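You operate a simulated robot arm through the tools that you are given. There is no shell and no other tool. Be economical: measure what you need, move in short steps, check, and stop when the job is done.

The job below is to be done with a simulated robot arm. You get a single attempt, and the scene is never put back.

JOB
Slide the steel stop to mark 2 and tighten its bolt.
Fine: use the hex socket of the bolt's size, turn till the red mark points at TIGHT and put the socket back on its post; leave the rest as it is.

The check looks at the end state, three seconds after you hand in, the way a careful person would. Anything else that was tipped, shoved, dropped, spilled or broken makes it a failure.

ROBOT AND FRAMES
A 6-joint arm with a two-finger parallel gripper, fixed in place. Base frame: the origin is at the foot of the arm, x ahead of it, y to its left, z up; the work surface is at about z = 906. Readings come in mm, degrees, newtons and seconds.
With the tool pointing down near the work surface it reaches from about 240 to 620 mm from the base axis. Its first joint turns from -66.0 to 66.0 degrees. Payload 2.7 kg.
Tool frame: the origin (TCP) lies between the finger pads and is the grasp point; the fingertips stand 23 mm ahead of it; z points along the fingers, y is the line along which they close. Largest opening 94 mm; finger width 38, thickness 10; the body of the gripper, 54 by 96 mm, starts 39 mm behind the TCP.
Orientation is told as [roll, pitch, yaw] about the base's x, y, z axes, in that order, counted from this pose: with the fingers straight down and closing along the base's y, the tool's x points along the base's -x, its y along +y and its z along -z.

CONTROLS
- The arm moves only by the tool move_arm. Its arguments are lists of equal length, an entry for each row: "rotation": the turn, a rotation vector about the tool's x, y, z in degrees, a list of three; "offset": the shift along the tool's x, y, z in mm, a list of three; "jaw": the opening, from 0 (shut) to 1 (fully open). In form: {"rotation": [[ax, ay, az], ...], "offset": [[x, y, z], ...], "jaw": [jaw, ...]}. A call has 1 to 12 rows; each row shifts and turns the commanded pose from where the row before left it, along the tool's axes as they then stand. A row lasts 0.2 s, in which the tool goes at most 50 mm and 8.6 degrees; a call with a longer step from one row to the next is refused whole, and so is a gripper value outside its range. Where a pose cannot be reached the arm comes as near as it can. A force on the tool above 40 N (or 10 N above the force at the start of the call, whichever is more), or a blocked arm, ends the call early, and 0.2 s more pass. Each finger travels about 45 mm/s and halts on what it meets, pressing with about 32 N; the grip force reading is that of the motor and also rises with nothing between the fingers. The clock runs only during rows and for 0.2 s after the last one: add rows that do not move to give the fingers time. It gives the time, the measured TCP pose, the force on the tool (base axes), the opening and the grip force at its end, in the units of the frame above (readings bear some noise), with the torque about the TCP (base axes, N m) and any sound that the robot's microphone picked up.
- Cameras (640 x 400 px; columns grow to the right, rows downward): "scene" is fixed at [92, -466.3, 1388.5]; the picture's right is [0.43, -0.90, 0.00], its down [-0.65, -0.31, -0.69] and it looks along [0.62, 0.30, -0.72] (base axes); focal length 214 px, centre (320, 200). "wrist" rides on the gripper at [87, 16, -74] in the tool frame; the picture's right is [-0.18, 0.98, 0.00], its down [-0.58, -0.11, -0.81] and it looks along [-0.79, -0.15, 0.59] (tool axes); focal length 243 px, centre (320, 200). There is no depth. A picture from a camera that has moved, and an enlarged one, comes with that camera's place and axes in the base frame and with its lens.
- snapshot(camera): a new picture of that camera. It takes no simulated time.
- inspect(camera, box): a new picture of the part [left, top, right, bottom] of that camera's present view, enlarged. It takes no simulated time.
- finish_job(): hands the job in; it is judged then, once.

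Go step by step. Nothing tells you positions but the pictures and the camera data: compare them with the known pose of the tool, close in by small moves and look again before you grip or let go. The budget is 120 turns and 64 pictures, counting those below and the enlarged ones. Unless the task says otherwise, let go and move clear before handing in, and close with one line.

The tools are called by a JSON object that holds its "method" and its "body". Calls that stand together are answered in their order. move_arm: Moves the arm, as the interface text tells. Its arguments: {"type":"object","properties":{"rotation":{"type":"array","items":{"type":"array","items":{"type":"number"}}},"offset":{"type":"array","items":{"type":"array","items":{"type":"number"}}},"jaw":{"type":"array","items":{"type":"number"}}},"required":["rotation","offset","jaw"]} The other tools are called the same way: snapshot (camera) takes a picture; inspect (camera, box) takes an enlarged picture of a part of a camera's view; finish_job () hands the job in.

At the start:

```text
time: 0.0
tool_pos: [395.6, -60.3, 1209.6]
tool_rot: [0.0, 0.0, 0.1]
ft_force: [-0.2, 0.0, 0.0]
wrist_torque: [0.0, 0.01, -0.03]
finger_gap: 93.8
finger_force: 0.1
```

scene: 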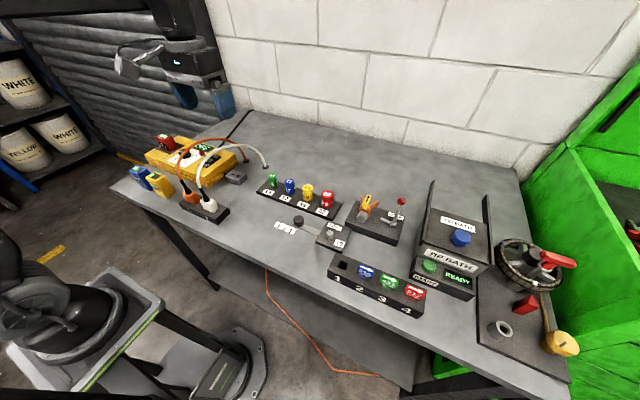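
wrist: 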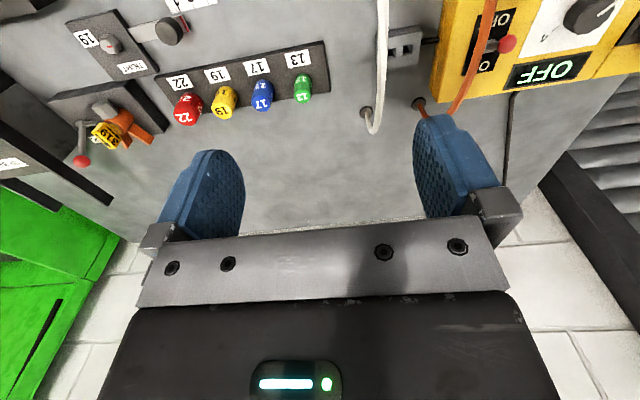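

I see a rack of four sockets (22, 19, 17, 13) and a rail with a stop and a bolt labelled 19 nearby. I'll enlarge those parts first.

{"method": "inspect", "body": {"camera": "scene", "box": [250, 165, 410, 265]}}

{"method": "inspect", "body": {"camera": "wrist", "box": [50, 0, 350, 188]}}

```text
4.00 times, centred on (330, 215) of scene
camera zoom: at [92.0, -466.3, 1388.5], right [0.43, -0.9, 0.0], down [-0.65, -0.31, -0.69], along [0.62, 0.3, -0.72], focal length 858 px, centre (280, 140)
```

zoom: 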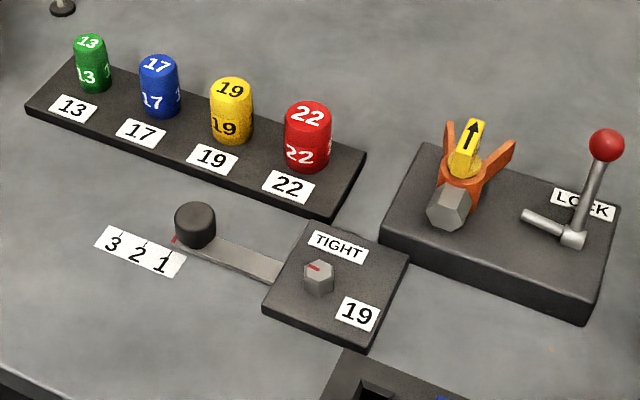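

```text
2.13 times, centred on (200, 94) of wrist
camera zoom: at [309.4, -43.9, 1284.1], right [0.18, 0.98, 0.0], down [0.58, -0.11, 0.81], along [0.79, -0.15, -0.59], focal length 516 px, centre (575, 426)
```

zoom: 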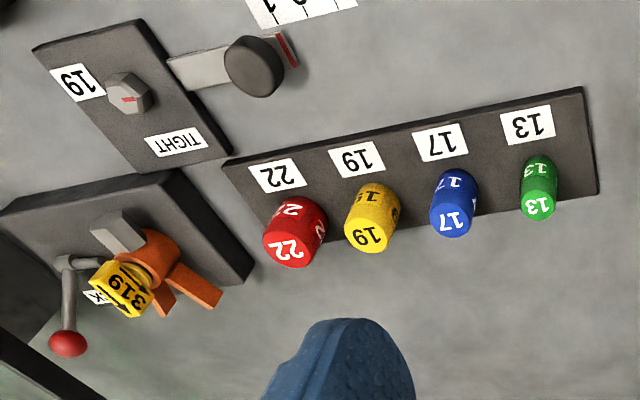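

The stop is a bar with a black knob whose red pointer sits at mark 1. The bolt is size 19, so I need the yellow socket, and TIGHT is a quarter turn clockwise. I'll move the arm above that area for a better view.

{"method": "move_arm", "body": {"rotation": [[0, 0, 0], [0, 0, 0], [0, 0, 0], [0, 0, 0], [0, 0, 0], [0, 0, 0], [0, 0, 0]], "offset": [[10, -35, 13], [10, -35, 13], [11, -35, 13], [11, -35, 13], [12, -35, 14], [12, -35, 14], [0, 0, 0]], "jaw": [1, 1, 1, 1, 1, 1, 1]}}

{"method": "snapshot", "body": {"camera": "wrist"}}

```text
time: 1.6
tool_pos: [332.3, -269.8, 1126.6]
tool_rot: [0.0, 0.0, -0.1]
ft_force: [-0.7, 0.1, 0.5]
wrist_torque: [-0.02, -0.03, 0.02]
finger_gap: 93.8
finger_force: 0.0
```

```text
59 pictures are left
camera wrist: at [246.1, -252.2, 1201.2], right [0.18, 0.98, 0.0], down [0.58, -0.11, 0.81], along [0.79, -0.15, -0.59], focal length 243 px, centre (320, 200)
```

wrist: 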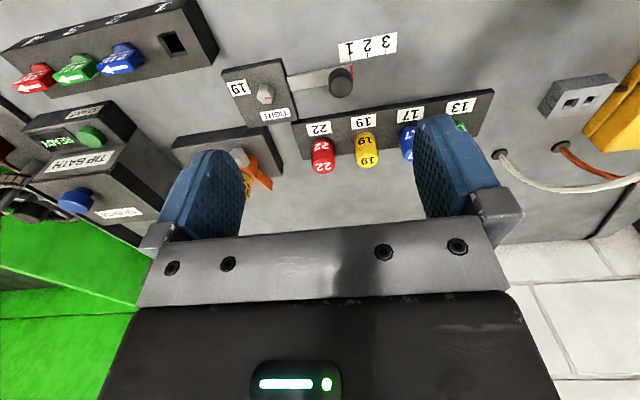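

{"method": "inspect", "body": {"camera": "wrist", "box": [220, 20, 420, 145]}}

{"method": "inspect", "body": {"camera": "scene", "box": [265, 205, 361, 265]}}

```text
3.20 times, centred on (320, 82) of wrist
camera zoom: at [246.1, -252.2, 1201.2], right [0.18, 0.98, 0.0], down [0.58, -0.11, 0.81], along [0.79, -0.15, -0.59], focal length 776 px, centre (320, 576)
```

zoom: 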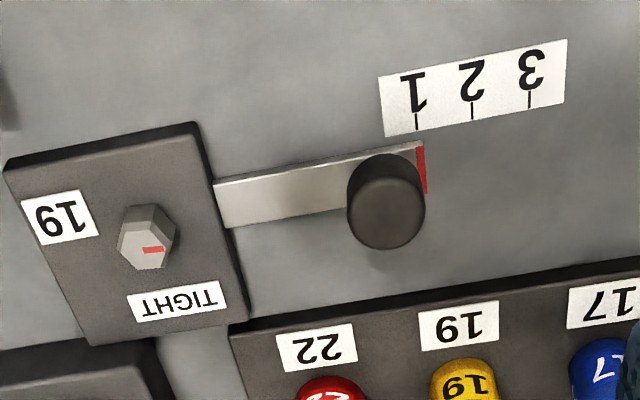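

```text
6.67 times, centred on (313, 235) of scene
camera zoom: at [92.0, -466.3, 1388.5], right [0.43, -0.9, 0.0], down [-0.65, -0.31, -0.69], along [0.62, 0.3, -0.72], focal length 1430 px, centre (367, -33)
```

zoom: 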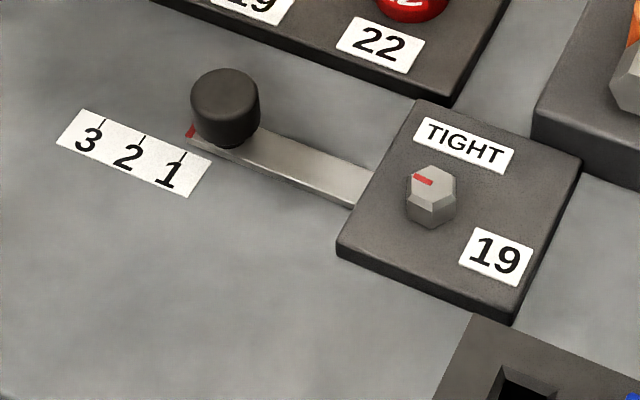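

Measured from the wrist view: the ticks are 20 mm apart along y (mark 1 at about y=-242, mark 2 at about y=-222). The knob is at about (391, -255) with its top near z=938, and the bolt is at about (391, -344). I'll move above the knob and check again.

{"method": "move_arm", "body": {"rotation": [[0, 0, 0], [0, 0, 0], [0, 0, 0], [0, 0, 0], [0, 0, 0]], "offset": [[-15, 4, 29], [-15, 4, 29], [-15, 4, 29], [-14, 3, 29], [0, 0, 0]], "jaw": [1, 1, 1, 1, 1]}}

{"method": "snapshot", "body": {"camera": "wrist"}}

{"method": "inspect", "body": {"camera": "scene", "box": [250, 165, 410, 265]}}

```text
time: 2.8
tool_pos: [391.2, -255.3, 1011.9]
tool_rot: [0.0, -0.1, 0.1]
ft_force: [-0.4, -1.3, 0.2]
wrist_torque: [-0.02, 0.0, -0.01]
finger_gap: 94.1
finger_force: 0.0
```

```text
56 pictures are left
camera wrist: at [303.6, -239.3, 1086.4], right [0.18, 0.98, 0.0], down [0.58, -0.11, 0.81], along [0.79, -0.15, -0.59], focal length 243 px, centre (320, 200)
```

wrist: 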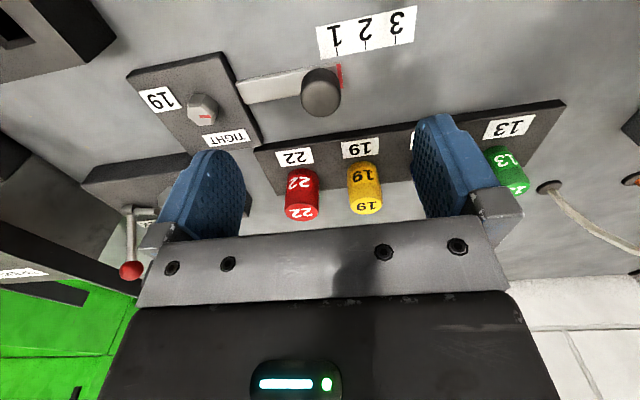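

```text
4.00 times, centred on (330, 215) of scene
camera zoom: at [92.1, -466.3, 1388.5], right [0.43, -0.9, 0.0], down [-0.65, -0.31, -0.69], along [0.62, 0.3, -0.72], focal length 858 px, centre (280, 140)
```

zoom: 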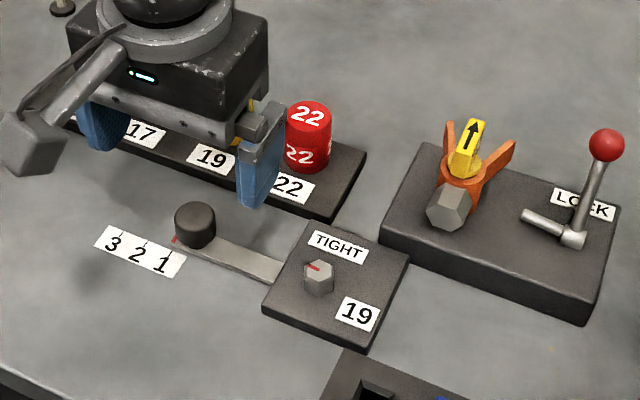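

The arm lines up with the knob, so I'll go down around it with the fingertips at about z=922.

{"method": "move_arm", "body": {"rotation": [[0, 0, 0], [0, 0, 0], [0, 0, 0], [0, 0, 0], [0, 0, 0]], "offset": [[0, 0.5, 25], [0, 0, 20], [0, 0, 12], [0, 0, 10], [0, 0, 0]], "jaw": [0.8, 0.7, 0.7, 0.7, 0.7]}}

{"method": "snapshot", "body": {"camera": "wrist"}}

{"method": "inspect", "body": {"camera": "scene", "box": [265, 190, 361, 250]}}

```text
time: 4.0
tool_pos: [389.2, -254.0, 945.2]
tool_rot: [0.0, -0.1, 0.0]
ft_force: [-0.2, 0.1, -0.4]
wrist_torque: [-0.01, 0.02, -0.04]
finger_gap: 65.9
finger_force: 0.0
```

```text
54 pictures are left
camera wrist: at [302.5, -237.7, 1020.4], right [0.18, 0.98, 0.0], down [0.58, -0.11, 0.81], along [0.79, -0.15, -0.59], focal length 243 px, centre (320, 200)
```

wrist: 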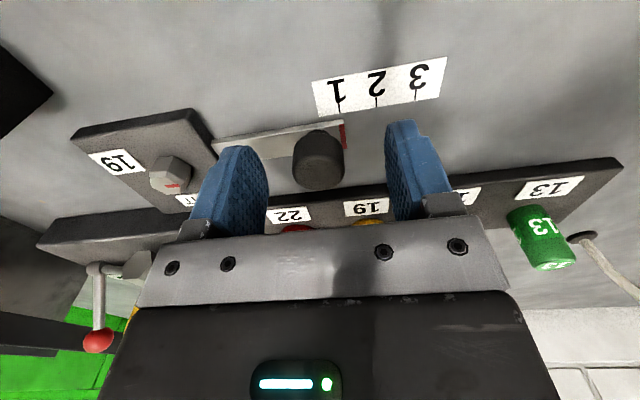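

```text
6.67 times, centred on (313, 220) of scene
camera zoom: at [92.0, -466.3, 1388.5], right [0.43, -0.9, 0.0], down [-0.65, -0.31, -0.69], along [0.62, 0.3, -0.72], focal length 1430 px, centre (367, 67)
```

zoom: 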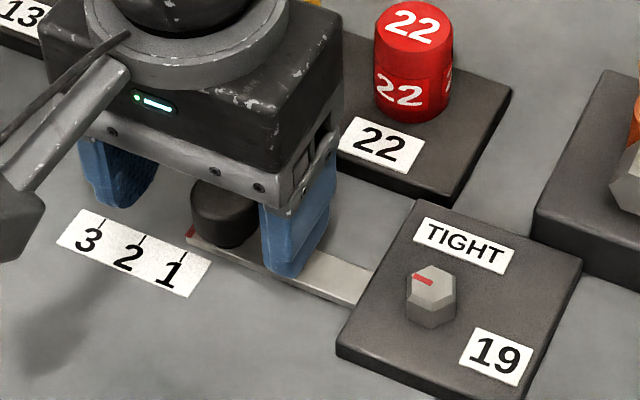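

The knob stands between the fingers. I'll close on it.

{"method": "move_arm", "body": {"rotation": [[0, 0, 0], [0, 0, 0], [0, 0, 0], [0, 0, 0]], "offset": [[0, 0, 0], [0, 0, 0], [0, 0, 0], [0, 0, 0]], "jaw": [0.5, 0.28, 0.2, 0.2]}}

{"method": "inspect", "body": {"camera": "wrist", "box": [240, 40, 480, 190]}}

```text
time: 5.0
tool_pos: [388.8, -253.6, 945.1]
tool_rot: [0.0, 0.1, 0.0]
ft_force: [-0.5, 1.6, -0.2]
wrist_torque: [0.09, -0.1, -0.03]
finger_gap: 27.1
finger_force: 44.6
```

```text
2.67 times, centred on (360, 115) of wrist
camera zoom: at [302.5, -237.6, 1020.5], right [0.18, 0.98, 0.0], down [0.58, -0.11, 0.81], along [0.79, -0.15, -0.59], focal length 647 px, centre (213, 427)
```

zoom: 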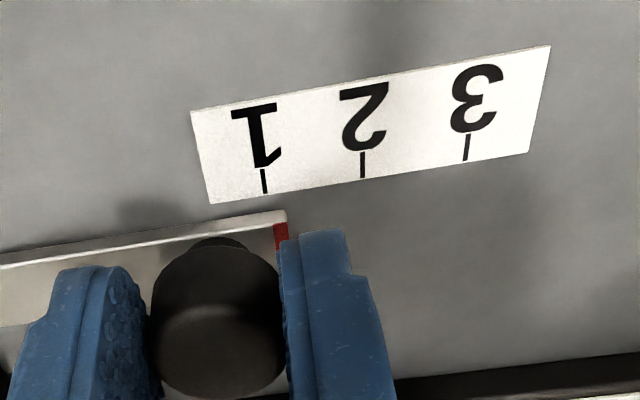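

The knob is gripped and the pointer is now at about y=-239, while mark 2 is at -222. I'll slide it +16 mm and check.

{"method": "move_arm", "body": {"rotation": [[0, 0, 0], [0, 0, 0], [0, 0, 0], [0, 0, 0], [0, 0, 0]], "offset": [[0, 4, 0], [0, 4, 0], [0, 4, 0], [0, 4, 0], [0, 0, 0]], "jaw": [0.2, 0.2, 0.2, 0.2, 0.2]}}

{"method": "inspect", "body": {"camera": "wrist", "box": [240, 40, 480, 190]}}

{"method": "inspect", "body": {"camera": "scene", "box": [265, 205, 329, 245]}}

```text
time: 6.2
tool_pos: [389.2, -239.2, 946.4]
tool_rot: [0.1, 0.2, 0.0]
ft_force: [2.3, -1.1, -12.0]
wrist_torque: [-0.03, 0.33, -0.04]
finger_gap: 27.1
finger_force: 45.0
```

```text
2.67 times, centred on (360, 115) of wrist
camera zoom: at [302.6, -222.7, 1020.7], right [0.18, 0.98, 0.0], down [0.58, -0.11, 0.81], along [0.79, -0.15, -0.59], focal length 647 px, centre (213, 427)
```

zoom: 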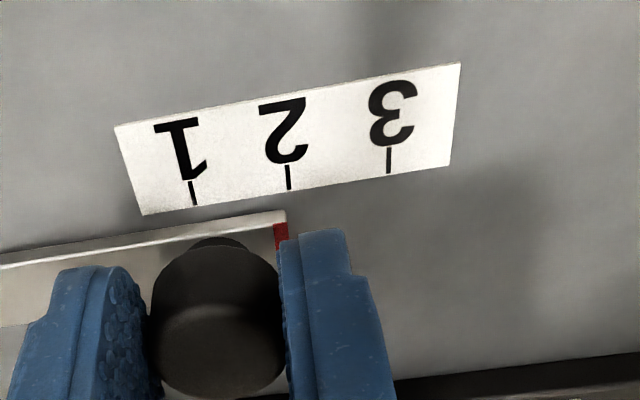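

```text
10.00 times, centred on (297, 225) of scene
camera zoom: at [92.3, -466.4, 1388.4], right [0.43, -0.9, 0.0], down [-0.65, -0.31, -0.69], along [0.62, 0.3, -0.72], focal length 2145 px, centre (550, -50)
```

zoom: 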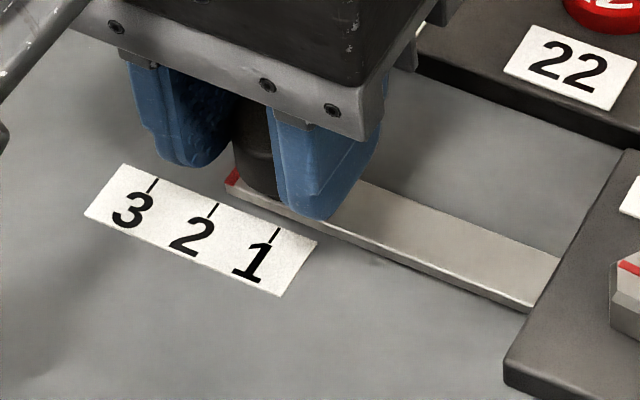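

The pointer is now at about y=-224 and mark 2 at about -221.8, so I'll nudge it about 2.3 mm more.

{"method": "move_arm", "body": {"rotation": [[0, 0, 0], [0, 0, 0], [0, 0, 0]], "offset": [[0, 1.2, 0], [0, 1.1, 0], [0, 0, 0]], "jaw": [0.2, 0.2, 0.2]}}

{"method": "inspect", "body": {"camera": "wrist", "box": [280, 70, 400, 145]}}

```text
time: 7.0
tool_pos: [389.1, -237.1, 945.1]
tool_rot: [0.1, 0.0, 0.0]
ft_force: [4.9, -1.1, -24.2]
wrist_torque: [-0.14, -0.5, 0.14]
finger_gap: 27.2
finger_force: 44.8
```

```text
5.33 times, centred on (340, 108) of wrist
camera zoom: at [302.6, -220.4, 1020.7], right [0.18, 0.98, 0.0], down [0.58, -0.11, 0.81], along [0.79, -0.15, -0.59], focal length 1294 px, centre (213, 693)
```

zoom: 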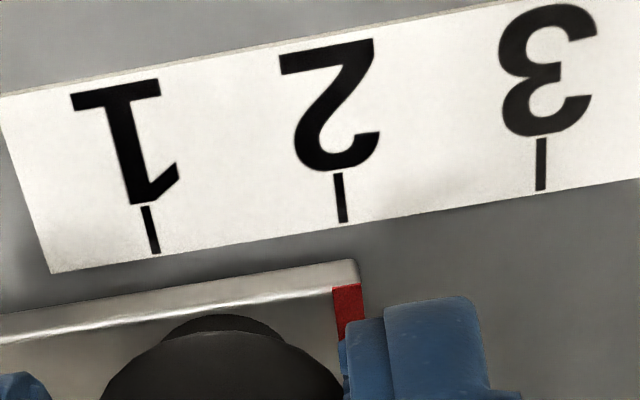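

The pointer lines up with mark 2 to within half a millimetre. I'll release, rise and check it stays there.

{"method": "move_arm", "body": {"rotation": [[0, 0, 0], [0, 0, 0], [0, 0, 0]], "offset": [[0, 0, 0], [0, 0, 0], [0, 0, 0]], "jaw": [0.4, 0.55, 0.7]}}

{"method": "move_arm", "body": {"rotation": [[0, 0, 0], [0, 0, 0], [0, 0, 0], [0, 0, 0], [0, 0, 0], [0, 0, 0]], "offset": [[0, 0, -10], [0, 0, -20], [0, 0, -30], [5, -20, -40], [5, -20, -40], [0, 0, 0]], "jaw": [0.7, 0.7, 0.7, 0.7, 0.7, 0.7]}}

{"method": "inspect", "body": {"camera": "wrist", "box": [180, 0, 420, 150]}}

```text
time: 7.8
tool_pos: [388.8, -238.0, 948.0]
tool_rot: [-0.1, -0.2, 0.0]
ft_force: [-0.2, 0.1, -0.6]
wrist_torque: [-0.01, 0.02, -0.04]
finger_gap: 65.7
finger_force: 0.1
```

```text
time: 9.2
tool_pos: [377.3, -273.5, 1086.5]
tool_rot: [0.0, 0.0, 0.0]
ft_force: [-0.2, -1.6, 0.9]
wrist_torque: [0.01, -0.02, 0.01]
finger_gap: 65.6
finger_force: 0.1
```

```text
2.67 times, centred on (300, 75) of wrist
camera zoom: at [291.5, -257.1, 1162.2], right [0.18, 0.98, 0.0], down [0.58, -0.11, 0.81], along [0.79, -0.15, -0.59], focal length 647 px, centre (373, 533)
```

zoom: 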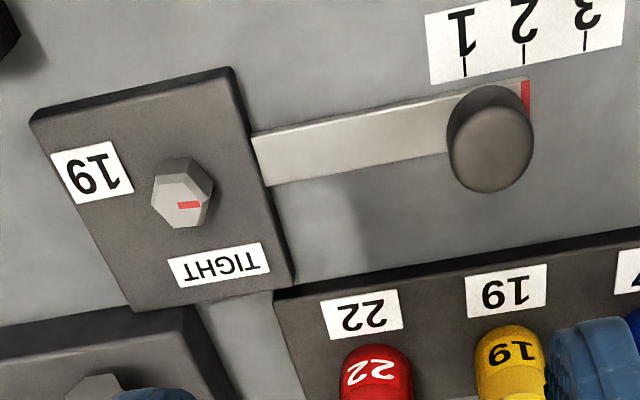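

The stop stays at mark 2 (checked within about 0.6 mm). Next I'll move towards the sockets for a good look at the yellow 19.

{"method": "move_arm", "body": {"rotation": [[0, 0, 0], [0, 0, 0], [0, 0, 0], [0, 0, 0]], "offset": [[-21, 14, 2], [-21, 14, 2], [-21, 14, 2], [0, 0, 0]], "jaw": [0.7, 0.7, 0.7, 0.7]}}

{"method": "inspect", "body": {"camera": "wrist", "box": [180, 40, 436, 200]}}

```text
time: 10.2
tool_pos: [442.9, -231.7, 1079.8]
tool_rot: [0.0, -0.1, 0.0]
ft_force: [-0.9, 0.4, -0.1]
wrist_torque: [-0.04, -0.02, 0.03]
finger_gap: 65.4
finger_force: 0.1
```

```text
2.50 times, centred on (308, 120) of wrist
camera zoom: at [355.6, -215.5, 1154.8], right [0.18, 0.98, 0.0], down [0.58, -0.11, 0.81], along [0.79, -0.15, -0.59], focal length 606 px, centre (350, 400)
```

zoom: 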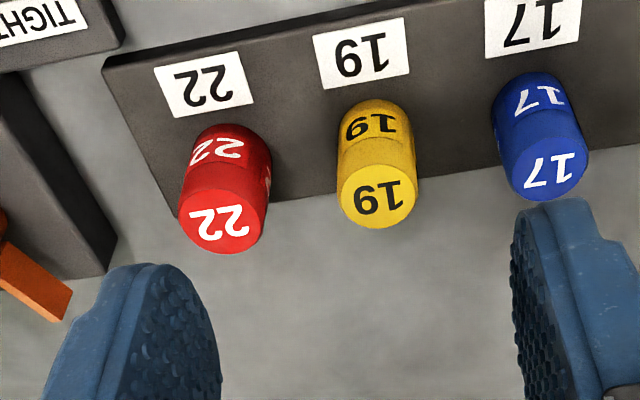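

The yellow socket's top is at about (492, -230, 959) and about 29 mm across, with its neighbours 60 mm away. I'll hover above it with a narrower opening.

{"method": "move_arm", "body": {"rotation": [[0, 0, 0], [0, 0, 0], [0, 0, 0], [0, 0, 0]], "offset": [[-20, 0.7, 25], [-20, 0.5, 25], [-9, 0.5, 25], [0, 0, 0]], "jaw": [0.6, 0.52, 0.52, 0.52]}}

{"method": "snapshot", "body": {"camera": "wrist"}}

{"method": "inspect", "body": {"camera": "scene", "box": [255, 150, 351, 210]}}

```text
time: 11.2
tool_pos: [492.9, -230.5, 1004.4]
tool_rot: [0.0, -0.2, -0.1]
ft_force: [0.4, -0.3, -0.3]
wrist_torque: [-0.01, -0.01, 0.01]
finger_gap: 48.9
finger_force: 0.0
```

```text
46 pictures are left
camera wrist: at [405.8, -214.4, 1078.8], right [0.18, 0.98, 0.0], down [0.58, -0.11, 0.81], along [0.79, -0.15, -0.59], focal length 243 px, centre (320, 200)
```

wrist: 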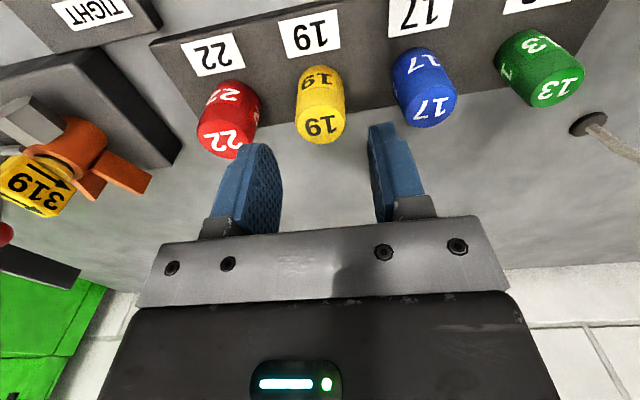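

```text
6.67 times, centred on (303, 180) of scene
camera zoom: at [92.1, -466.3, 1388.5], right [0.43, -0.9, 0.0], down [-0.65, -0.31, -0.69], along [0.62, 0.3, -0.72], focal length 1430 px, centre (433, 333)
```

zoom: 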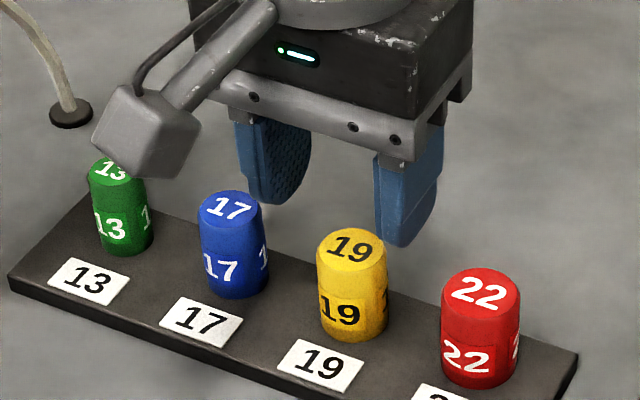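

The socket is centred between the fingers (493, -230). I'll go down to TCP z=955 and grip.

{"method": "move_arm", "body": {"rotation": [[0, 0, 0], [0, 0, 0], [0, 0, 0], [0, 0, 0], [0, 0, 0]], "offset": [[0, 0.4, 14], [0, 0, 14], [0, 0, 12], [0, 0, 9], [0, 0, 0]], "jaw": [0.52, 0.52, 0.52, 0.52, 0.52]}}

{"method": "snapshot", "body": {"camera": "wrist"}}

{"method": "inspect", "body": {"camera": "scene", "box": [255, 150, 351, 210]}}

```text
time: 12.4
tool_pos: [490.9, -230.2, 955.8]
tool_rot: [0.0, 0.0, 0.0]
ft_force: [-0.2, 0.2, 0.6]
wrist_torque: [0.04, 0.02, 0.02]
finger_gap: 48.9
finger_force: 0.1
```

```text
44 pictures are left
camera wrist: at [404.9, -214.6, 1030.4], right [0.18, 0.98, 0.0], down [0.58, -0.11, 0.81], along [0.79, -0.15, -0.59], focal length 243 px, centre (320, 200)
```

wrist: 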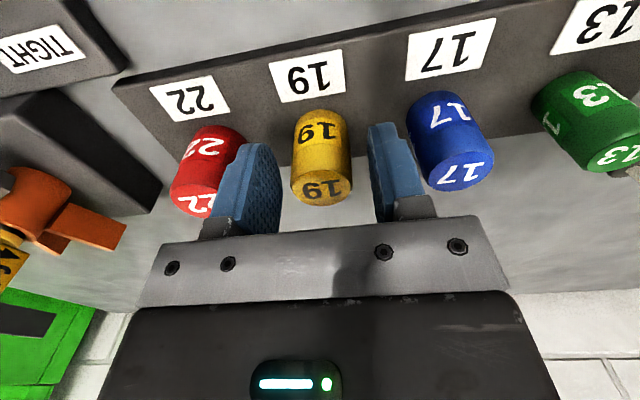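

```text
6.67 times, centred on (303, 180) of scene
camera zoom: at [92.0, -466.3, 1388.5], right [0.43, -0.9, 0.0], down [-0.65, -0.31, -0.69], along [0.62, 0.3, -0.72], focal length 1430 px, centre (433, 333)
```

zoom: 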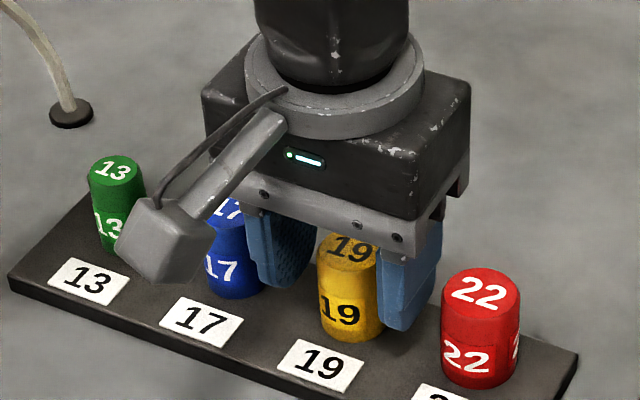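

The fingers straddle the socket, so I'll close.

{"method": "move_arm", "body": {"rotation": [[0, 0, 0], [0, 0, 0], [0, 0, 0], [0, 0, 0]], "offset": [[0, 0, 0], [0, 0, 0], [0, 0, 0], [0, 0, 0]], "jaw": [0.35, 0.22, 0.2, 0.2]}}

{"method": "inspect", "body": {"camera": "wrist", "box": [220, 60, 444, 200]}}

```text
time: 13.4
tool_pos: [491.6, -231.3, 954.7]
tool_rot: [0.0, 0.0, -0.1]
ft_force: [0.4, 0.3, 0.7]
wrist_torque: [0.04, 0.03, -0.01]
finger_gap: 30.4
finger_force: 32.6
```

```text
2.86 times, centred on (332, 130) of wrist
camera zoom: at [404.9, -214.6, 1030.7], right [0.18, 0.98, 0.0], down [0.58, -0.11, 0.81], along [0.79, -0.15, -0.59], focal length 693 px, centre (286, 400)
```

zoom: 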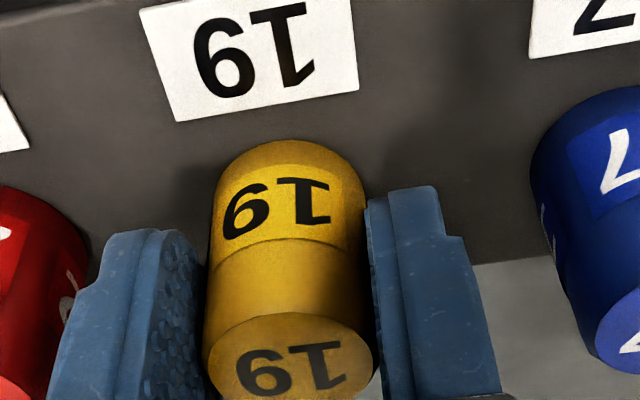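

The socket is gripped with a 30.4 mm gap. I'll lift it straight up off its post.

{"method": "move_arm", "body": {"rotation": [[0, 0, 0], [0, 0, 0], [0, 0, 0], [0, 0, 0], [0, 0, 0], [0, 0, 0]], "offset": [[0, 0, -5], [0, 0, -10], [0, 0, -20], [0, 0, -25], [0, 0, -25], [0, 0, 0]], "jaw": [0.2, 0.2, 0.2, 0.2, 0.2, 0.2]}}

{"method": "snapshot", "body": {"camera": "wrist"}}

{"method": "inspect", "body": {"camera": "scene", "box": [255, 130, 367, 200]}}

```text
time: 14.8
tool_pos: [493.6, -234.7, 1041.0]
tool_rot: [0.0, 0.1, -0.1]
ft_force: [0.6, -0.1, -0.5]
wrist_torque: [0.02, -0.01, -0.03]
finger_gap: 30.8
finger_force: 31.7
```

```text
41 pictures are left
camera wrist: at [406.0, -217.9, 1116.3], right [0.18, 0.98, 0.0], down [0.58, -0.11, 0.81], along [0.79, -0.15, -0.59], focal length 243 px, centre (320, 200)
```

wrist: 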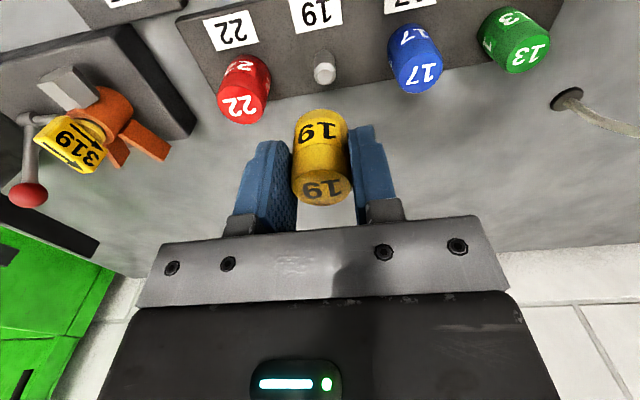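

```text
5.71 times, centred on (311, 165) of scene
camera zoom: at [92.0, -466.3, 1388.5], right [0.43, -0.9, 0.0], down [-0.65, -0.31, -0.69], along [0.62, 0.3, -0.72], focal length 1226 px, centre (371, 400)
```

zoom: 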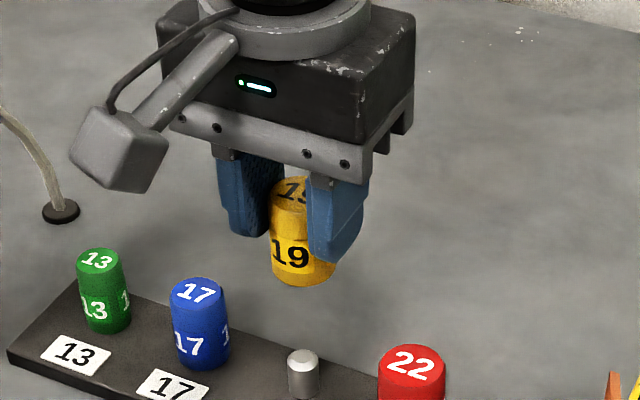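

The socket is off its post, a round pin at about (494, -230). I'll carry it at height to above the bolt.

{"method": "move_arm", "body": {"rotation": [[0, 0, 0], [0, 0, 0], [0, 0, 0], [0, 0, 0], [0, 0, 0], [0, 0, 0]], "offset": [[20, -22, 0], [20, -22, 0], [20, -22, 0], [20, -22, 0], [21, -21, 0], [0, 0, 0]], "jaw": [0.2, 0.2, 0.2, 0.2, 0.2, 0.2]}}

{"method": "inspect", "body": {"camera": "wrist", "box": [220, 0, 444, 140]}}

{"method": "inspect", "body": {"camera": "scene", "box": [285, 190, 381, 250]}}

```text
time: 16.2
tool_pos: [389.0, -339.7, 1041.0]
tool_rot: [0.0, 0.0, 0.0]
ft_force: [-0.7, 0.0, -0.6]
wrist_torque: [0.02, 0.03, 0.01]
finger_gap: 30.8
finger_force: 32.3
```

```text
2.86 times, centred on (332, 70) of wrist
camera zoom: at [302.3, -323.0, 1115.2], right [0.18, 0.98, 0.0], down [0.58, -0.11, 0.81], along [0.79, -0.15, -0.59], focal length 693 px, centre (286, 571)
```

zoom: 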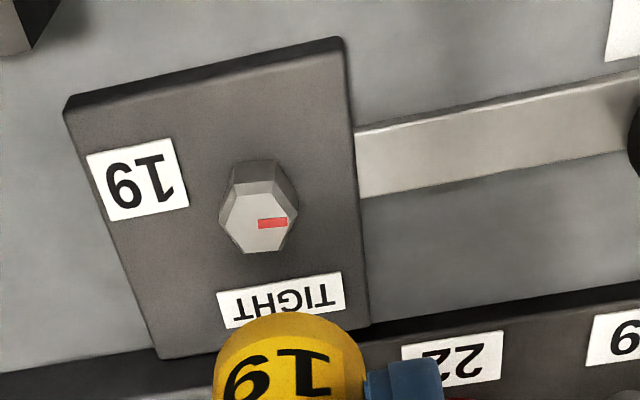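

```text
6.67 times, centred on (333, 220) of scene
camera zoom: at [92.0, -466.3, 1388.5], right [0.43, -0.9, 0.0], down [-0.65, -0.31, -0.69], along [0.62, 0.3, -0.72], focal length 1430 px, centre (233, 67)
```

zoom: 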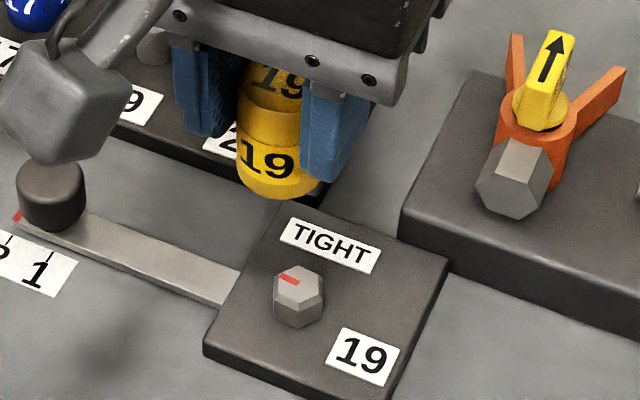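

{"method": "inspect", "body": {"camera": "wrist", "box": [288, 48, 336, 93]}}

```text
8.89 times, centred on (312, 70) of wrist
camera zoom: at [302.3, -323.0, 1115.2], right [0.18, 0.98, 0.0], down [0.58, -0.11, 0.81], along [0.79, -0.15, -0.59], focal length 2157 px, centre (391, 1351)
```

zoom: 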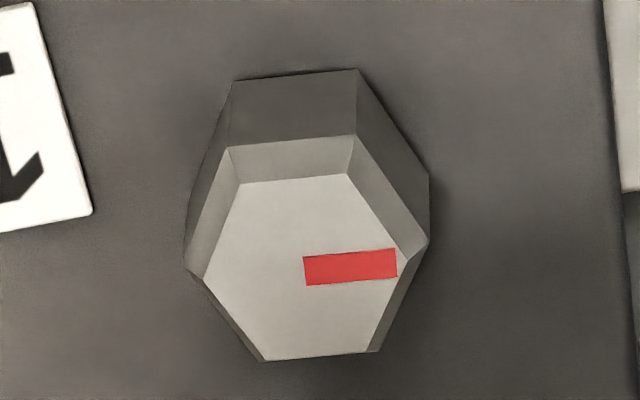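

The bolt's red mark points along +y at a hex corner, with flats facing ±x. I put the bolt at about (390, -345), top near z=938. I'll come down closer and check the alignment.

{"method": "move_arm", "body": {"rotation": [[0, 0, 0], [0, 0, 0], [0, 0, 0], [0, 0, 0]], "offset": [[-1, -3, 15], [-1, -2, 15], [0, 0, 14], [0, 0, 0]], "jaw": [0.2, 0.2, 0.2, 0.2]}}

{"method": "inspect", "body": {"camera": "wrist", "box": [240, 60, 400, 210]}}

{"method": "inspect", "body": {"camera": "scene", "box": [301, 200, 365, 240]}}

```text
time: 17.2
tool_pos: [392.7, -347.6, 997.1]
tool_rot: [0.1, -0.2, 0.0]
ft_force: [0.3, -0.7, -0.8]
wrist_torque: [-0.02, 0.01, 0.01]
finger_gap: 30.5
finger_force: 32.4
```

```text
2.67 times, centred on (320, 135) of wrist
camera zoom: at [305.8, -330.9, 1071.5], right [0.18, 0.98, 0.0], down [0.58, -0.11, 0.81], along [0.79, -0.15, -0.59], focal length 647 px, centre (320, 373)
```

zoom: 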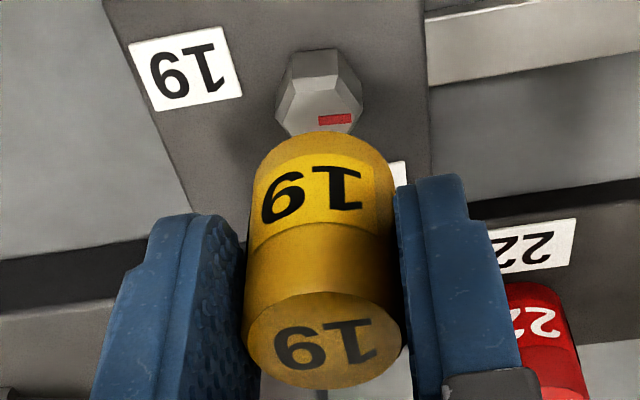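

```text
10.00 times, centred on (333, 220) of scene
camera zoom: at [92.0, -466.3, 1388.5], right [0.43, -0.9, 0.0], down [-0.65, -0.31, -0.69], along [0.62, 0.3, -0.72], focal length 2145 px, centre (190, 0)
```

zoom: 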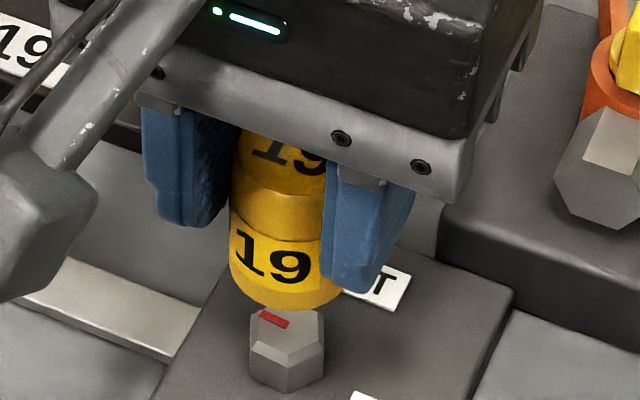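

The socket axis is within about 1 mm of the bolt. I'll shift slightly, go down 12 mm and look again.

{"method": "move_arm", "body": {"rotation": [[0, 0, 0], [0, 0, 0], [0, 0, 0]], "offset": [[-0.5, -1, 6], [0, 0, 6], [0, 0, 0]], "jaw": [0.2, 0.2, 0.2]}}

{"method": "inspect", "body": {"camera": "wrist", "box": [270, 90, 370, 200]}}

{"method": "inspect", "body": {"camera": "scene", "box": [309, 210, 357, 240]}}

```text
time: 18.0
tool_pos: [393.4, -347.8, 984.7]
tool_rot: [0.0, 0.1, 0.1]
ft_force: [-0.2, 0.4, -0.7]
wrist_torque: [-0.02, 0.01, 0.0]
finger_gap: 30.9
finger_force: 31.8
```

```text
3.64 times, centred on (320, 145) of wrist
camera zoom: at [306.9, -331.7, 1059.3], right [0.18, 0.98, 0.0], down [0.58, -0.11, 0.81], along [0.79, -0.15, -0.59], focal length 882 px, centre (320, 400)
```

zoom: 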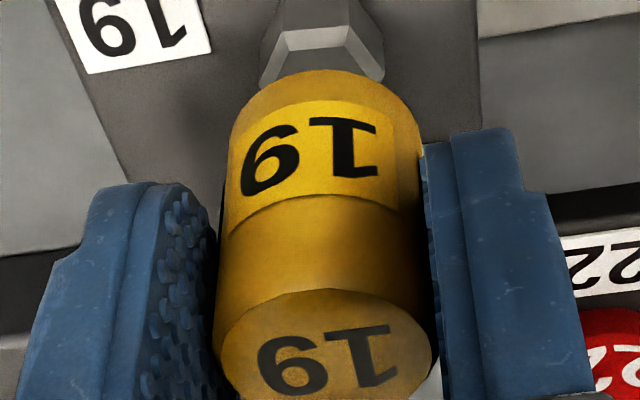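

```text
13.33 times, centred on (333, 225) of scene
camera zoom: at [92.1, -466.3, 1388.5], right [0.43, -0.9, 0.0], down [-0.65, -0.31, -0.69], along [0.62, 0.3, -0.72], focal length 2860 px, centre (147, -133)
```

zoom: 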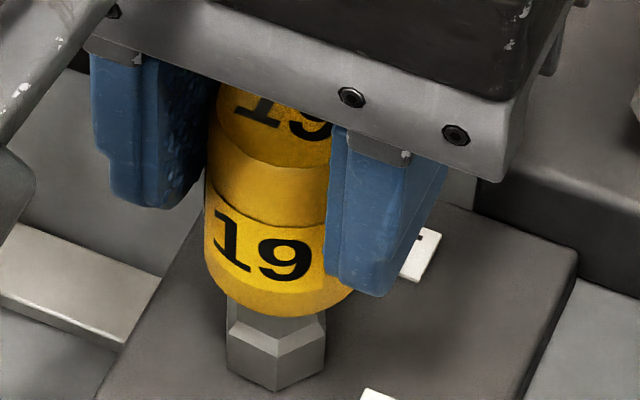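

Both views show the alignment within about 0.5 mm. I'll lower slowly and watch the force.

{"method": "move_arm", "body": {"rotation": [[0, 0, 0], [0, 0, 0], [0, 0, 0], [0, 0, 0], [0, 0, 0], [0, 0, 0]], "offset": [[0, 0, 3], [0, 0, 3], [0, 0, 2], [0, 0, 2], [0, 0, 2], [0, 0, 0]], "jaw": [0.2, 0.2, 0.2, 0.2, 0.2, 0.2]}}

{"method": "inspect", "body": {"camera": "scene", "box": [309, 210, 357, 240]}}

```text
time: 19.4
tool_pos: [393.1, -347.3, 974.0]
tool_rot: [0.0, 0.0, 0.0]
ft_force: [0.3, -0.6, -0.7]
wrist_torque: [0.0, 0.0, -0.02]
finger_gap: 30.6
finger_force: 31.9
```

```text
13.33 times, centred on (333, 225) of scene
camera zoom: at [92.0, -466.3, 1388.5], right [0.43, -0.9, 0.0], down [-0.65, -0.31, -0.69], along [0.62, 0.3, -0.72], focal length 2860 px, centre (147, -133)
```

zoom: 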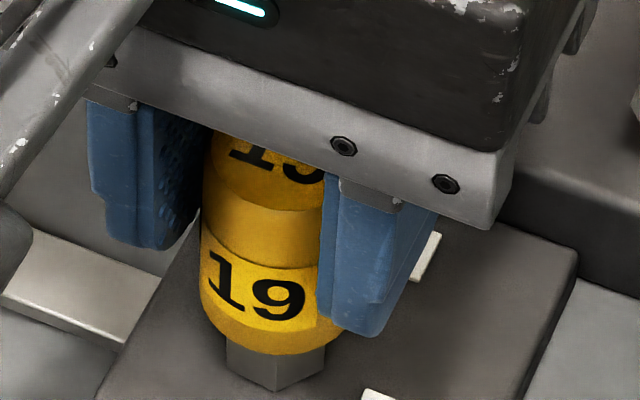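

{"method": "move_arm", "body": {"rotation": [[0, 0, 0], [0, 0, 0]], "offset": [[0, -0.9, 0], [0, 0, 0]], "jaw": [0.2, 0.2]}}

{"method": "inspect", "body": {"camera": "wrist", "box": [270, 90, 370, 200]}}

{"method": "inspect", "body": {"camera": "scene", "box": [309, 210, 357, 240]}}

```text
time: 20.0
tool_pos: [392.5, -347.6, 972.6]
tool_rot: [0.0, 0.0, -0.1]
ft_force: [1.2, 0.2, -0.1]
wrist_torque: [0.0, 0.0, -0.02]
finger_gap: 30.8
finger_force: 31.8
```

```text
3.64 times, centred on (320, 145) of wrist
camera zoom: at [306.1, -332.4, 1047.2], right [0.18, 0.98, 0.0], down [0.58, -0.11, 0.81], along [0.79, -0.15, -0.59], focal length 882 px, centre (320, 400)
```

zoom: 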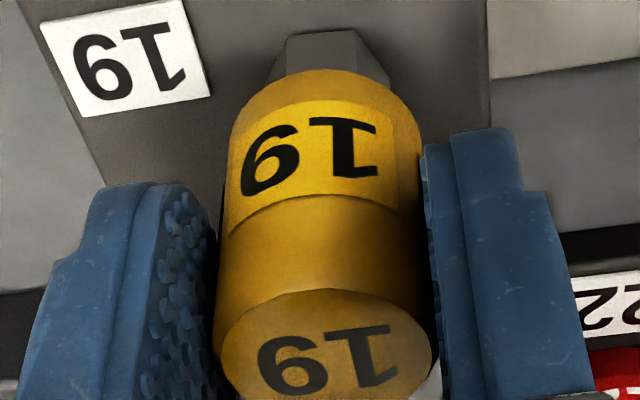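

```text
13.33 times, centred on (333, 225) of scene
camera zoom: at [92.0, -466.3, 1388.5], right [0.43, -0.9, 0.0], down [-0.65, -0.31, -0.69], along [0.62, 0.3, -0.72], focal length 2860 px, centre (147, -133)
```

zoom: 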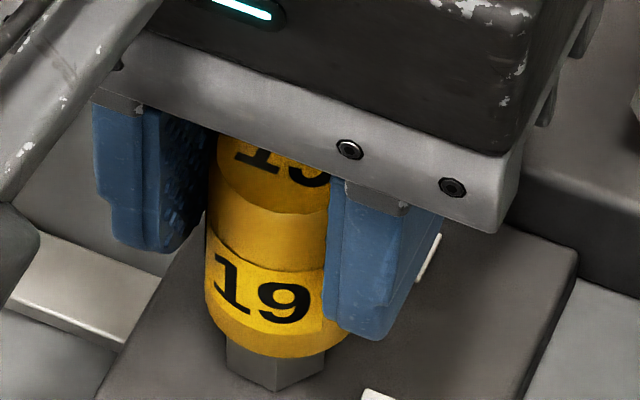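

Comparing the two views, the arm drifted about 1 mm in -x and -y on the way down. I'll correct that and lower gently to contact.

{"method": "move_arm", "body": {"rotation": [[0, 0, 0], [0, 0, 0], [0, 0, 0]], "offset": [[-1.5, 0.7, 0], [0, 0, 0], [0, 0, 0]], "jaw": [0.2, 0.2, 0.2]}}

{"method": "move_arm", "body": {"rotation": [[0, 0, 0], [0, 0, 0], [0, 0, 0], [0, 0, 0]], "offset": [[0, 0, 2], [0, 0, 2], [0, 0, 2], [0, 0, 0]], "jaw": [0.2, 0.2, 0.2, 0.2]}}

{"method": "inspect", "body": {"camera": "wrist", "box": [270, 90, 370, 200]}}

{"method": "inspect", "body": {"camera": "scene", "box": [309, 210, 357, 240]}}

```text
time: 20.8
tool_pos: [394.2, -346.7, 972.0]
tool_rot: [0.0, 0.0, 0.0]
ft_force: [-4.2, -1.9, 2.0]
wrist_torque: [-0.08, 0.21, 0.0]
finger_gap: 30.6
finger_force: 32.2
```

```text
time: 21.8
tool_pos: [395.3, -348.4, 967.8]
tool_rot: [-0.2, -0.2, 0.0]
ft_force: [-7.9, -0.6, 23.6]
wrist_torque: [-0.09, 0.44, 0.03]
finger_gap: 30.9
finger_force: 31.6
```

```text
3.64 times, centred on (320, 145) of wrist
camera zoom: at [308.0, -331.3, 1042.1], right [0.18, 0.98, 0.0], down [0.58, -0.11, 0.81], along [0.79, -0.15, -0.59], focal length 882 px, centre (320, 400)
```

zoom: 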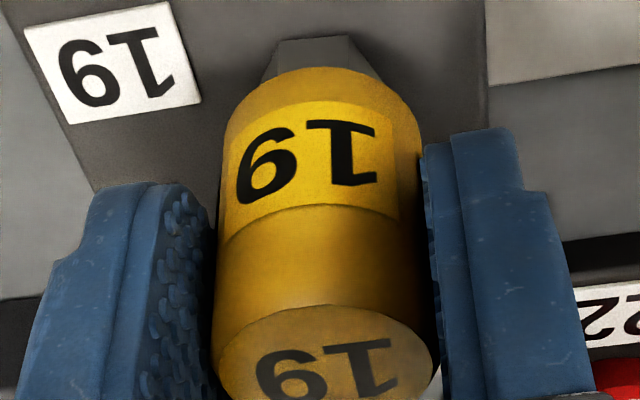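

```text
13.33 times, centred on (333, 225) of scene
camera zoom: at [91.6, -466.1, 1388.6], right [0.43, -0.9, 0.0], down [-0.65, -0.31, -0.69], along [0.62, 0.3, -0.72], focal length 2860 px, centre (147, -133)
```

zoom: 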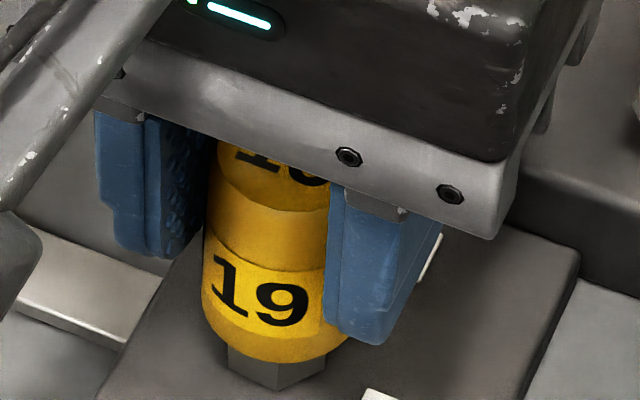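

The contact pushes the tool towards -x, so I overcorrected. I'll back off a little, shift back and press lightly.

{"method": "move_arm", "body": {"rotation": [[0, 0, 0], [0, 0, 0], [0, 0, 0]], "offset": [[0, 0, -4], [1.3, -0.3, 0], [0, 0, 0]], "jaw": [0.2, 0.2, 0.2]}}

{"method": "move_arm", "body": {"rotation": [[0, 0, 0], [0, 0, 0], [0, 0, 0]], "offset": [[0, 0, 2], [0, 0, 2], [0, 0, 0]], "jaw": [0.2, 0.2, 0.2]}}

```text
time: 22.6
tool_pos: [392.1, -347.0, 969.4]
tool_rot: [0.1, 0.0, 0.0]
ft_force: [0.1, 0.3, -0.9]
wrist_torque: [0.01, -0.01, 0.01]
finger_gap: 30.6
finger_force: 31.8
```

```text
time: 23.4
tool_pos: [393.9, -348.4, 965.5]
tool_rot: [0.0, 0.0, 0.0]
ft_force: [0.9, 0.3, 0.5]
wrist_torque: [0.0, -0.08, -0.01]
finger_gap: 30.3
finger_force: 31.8
```

There is no force this time and the tool is lower than before, so the socket may be sliding on. I'll continue down.

{"method": "move_arm", "body": {"rotation": [[0, 0, 0], [0, 0, 0], [0, 0, 0], [0, 0, 0]], "offset": [[0, 0, 1.5], [0, 0, 1.5], [0, 0, 1.5], [0, 0, 0]], "jaw": [0.2, 0.2, 0.2, 0.2]}}

{"method": "inspect", "body": {"camera": "scene", "box": [309, 210, 357, 240]}}

```text
time: 24.4
tool_pos: [392.6, -347.9, 964.6]
tool_rot: [-0.3, -0.3, 0.1]
ft_force: [-1.0, 6.2, 29.3]
wrist_torque: [0.25, -0.01, 0.03]
finger_gap: 30.9
finger_force: 31.7
```

```text
13.33 times, centred on (333, 225) of scene
camera zoom: at [91.6, -465.9, 1388.7], right [0.43, -0.9, 0.0], down [-0.65, -0.31, -0.69], along [0.62, 0.3, -0.72], focal length 2860 px, centre (147, -133)
```

zoom: 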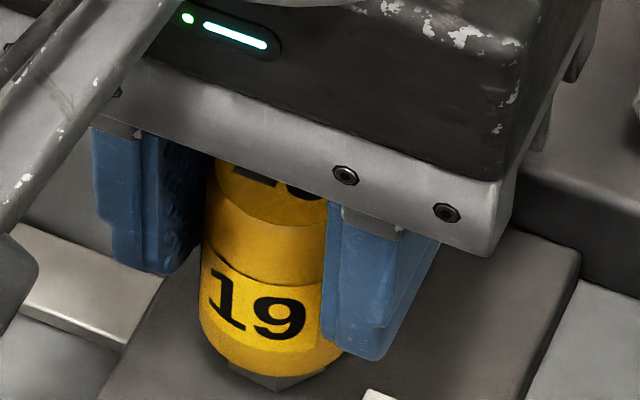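

The socket is several mm down on the head, with a sideways push to +y. I'll ease off, shift +y and press again.

{"method": "move_arm", "body": {"rotation": [[0, 0, 0], [0, 0, 0], [0, 0, 0], [0, 0, 0], [0, 0, 0]], "offset": [[0, 0, -3.5], [0, 0.7, 0], [0, 0, 2], [0, 0, 1.5], [0, 0, 0]], "jaw": [0.2, 0.2, 0.2, 0.2, 0.2]}}

```text
time: 25.6
tool_pos: [392.8, -348.2, 965.8]
tool_rot: [-0.1, -0.3, 0.0]
ft_force: [2.0, 3.9, 28.5]
wrist_torque: [0.15, -0.17, 0.04]
finger_gap: 30.6
finger_force: 32.3
```

Pressing further doesn't seat it, so the hex phases are probably 30° apart. I'll lift clear, turn the socket 30° counter-clockwise and look.

{"method": "move_arm", "body": {"rotation": [[0, 0, 0], [0, 0, 0], [0, 0, -7.5], [0, 0, -7.5], [0, 0, -7.5], [0, 0, -7.5], [0, 0, 0]], "offset": [[0, 0, -6], [0, 0, -6], [0, 0, 0], [0, 0, 0], [0, 0, 0], [0, 0, 0], [0, 0, 0]], "jaw": [0.2, 0.2, 0.2, 0.2, 0.2, 0.2, 0.2]}}

{"method": "inspect", "body": {"camera": "wrist", "box": [260, 60, 380, 200]}}

{"method": "inspect", "body": {"camera": "scene", "box": [309, 210, 357, 240]}}

```text
time: 27.2
tool_pos: [394.3, -346.6, 975.3]
tool_rot: [0.0, 0.0, 30.1]
ft_force: [-0.1, 0.1, -0.3]
wrist_torque: [-0.01, -0.02, 0.01]
finger_gap: 30.6
finger_force: 31.5
```

```text
2.86 times, centred on (320, 130) of wrist
camera zoom: at [310.2, -376.3, 1049.6], right [-0.33, 0.94, 0.0], down [0.56, 0.2, 0.81], along [0.76, 0.27, -0.59], focal length 693 px, centre (320, 400)
```

zoom: 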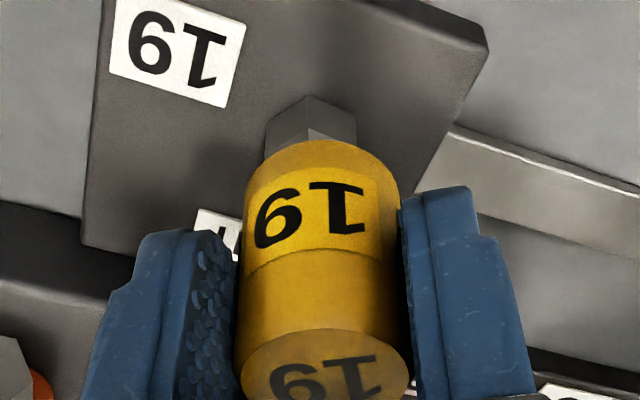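

```text
13.33 times, centred on (333, 225) of scene
camera zoom: at [92.0, -466.3, 1388.5], right [0.43, -0.9, 0.0], down [-0.65, -0.31, -0.69], along [0.62, 0.3, -0.72], focal length 2860 px, centre (147, -133)
```

zoom: 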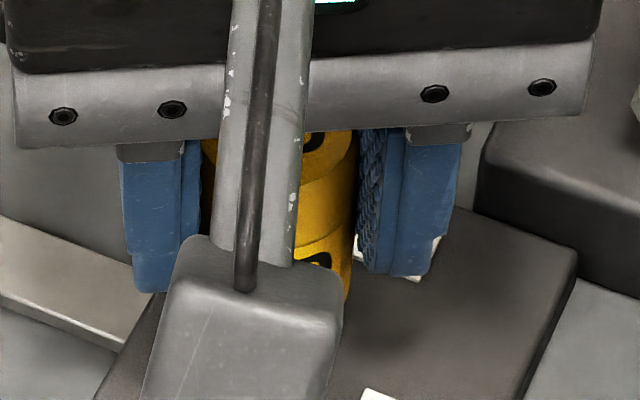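

{"method": "inspect", "body": {"camera": "wrist", "box": [250, 85, 390, 225]}}

```text
2.86 times, centred on (320, 155) of wrist
camera zoom: at [310.2, -376.3, 1049.6], right [-0.33, 0.94, 0.0], down [0.56, 0.2, 0.81], along [0.76, 0.27, -0.59], focal length 693 px, centre (320, 329)
```

zoom: 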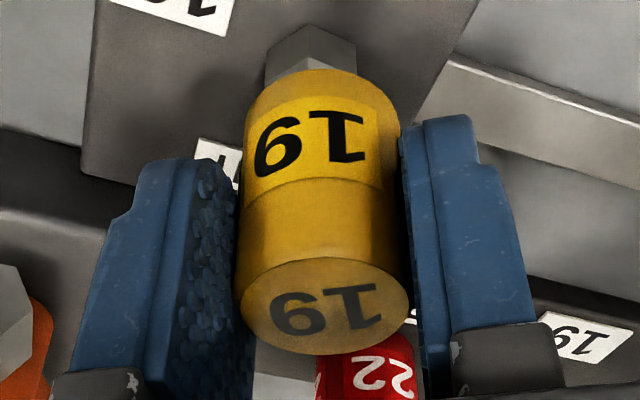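

After the turn the socket sits about 2.6 mm off the bolt, because it is held slightly ahead of the TCP. I'll correct for that.

{"method": "move_arm", "body": {"rotation": [[0, 0, 0], [0, 0, 0], [0, 0, 0]], "offset": [[1.2, -1.0, 0], [0.9, -1.0, 0], [0, 0, 0]], "jaw": [0.2, 0.2, 0.2]}}

{"method": "inspect", "body": {"camera": "wrist", "box": [250, 75, 390, 215]}}

```text
time: 28.0
tool_pos: [392.6, -349.5, 974.6]
tool_rot: [0.0, -0.2, 30.0]
ft_force: [0.7, -0.3, -1.9]
wrist_torque: [-0.04, 0.0, 0.01]
finger_gap: 30.7
finger_force: 31.8
```

```text
2.86 times, centred on (320, 145) of wrist
camera zoom: at [309.2, -378.6, 1049.5], right [-0.33, 0.94, 0.0], down [0.56, 0.2, 0.81], along [0.76, 0.27, -0.59], focal length 693 px, centre (320, 357)
```

zoom: 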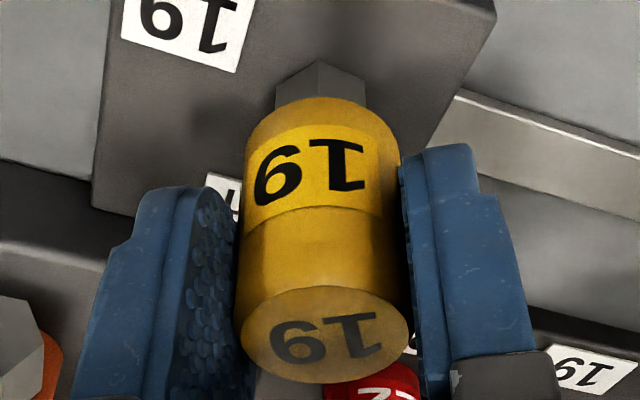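

It is aligned laterally to about 0.6 mm. I'll apply a small trim and go down in small steps.

{"method": "move_arm", "body": {"rotation": [[0, 0, 0], [0, 0, 0], [0, 0, 0], [0, 0, 0], [0, 0, 0]], "offset": [[0, -0.5, 2], [0, 0, 2], [0, 0, 2], [0, 0, 1.5], [0, 0, 0]], "jaw": [0.2, 0.2, 0.2, 0.2, 0.2]}}

```text
time: 29.2
tool_pos: [393.4, -349.7, 966.9]
tool_rot: [0.0, 0.0, 30.0]
ft_force: [0.9, -0.9, -1.2]
wrist_torque: [-0.01, 0.02, -0.02]
finger_gap: 30.8
finger_force: 32.2
```

{"method": "move_arm", "body": {"rotation": [[0, 0, 0], [0, 0, 0], [0, 0, 0], [0, 0, 0]], "offset": [[0, 0, 1.5], [0, 0, 1.5], [0, 0, 1.5], [0, 0, 0]], "jaw": [0.2, 0.2, 0.2, 0.2]}}

```text
time: 30.2
tool_pos: [392.3, -348.9, 964.0]
tool_rot: [0.0, -0.2, 30.0]
ft_force: [-0.4, 11.2, 12.8]
wrist_torque: [0.56, 0.03, 0.02]
finger_gap: 30.5
finger_force: 31.9
```

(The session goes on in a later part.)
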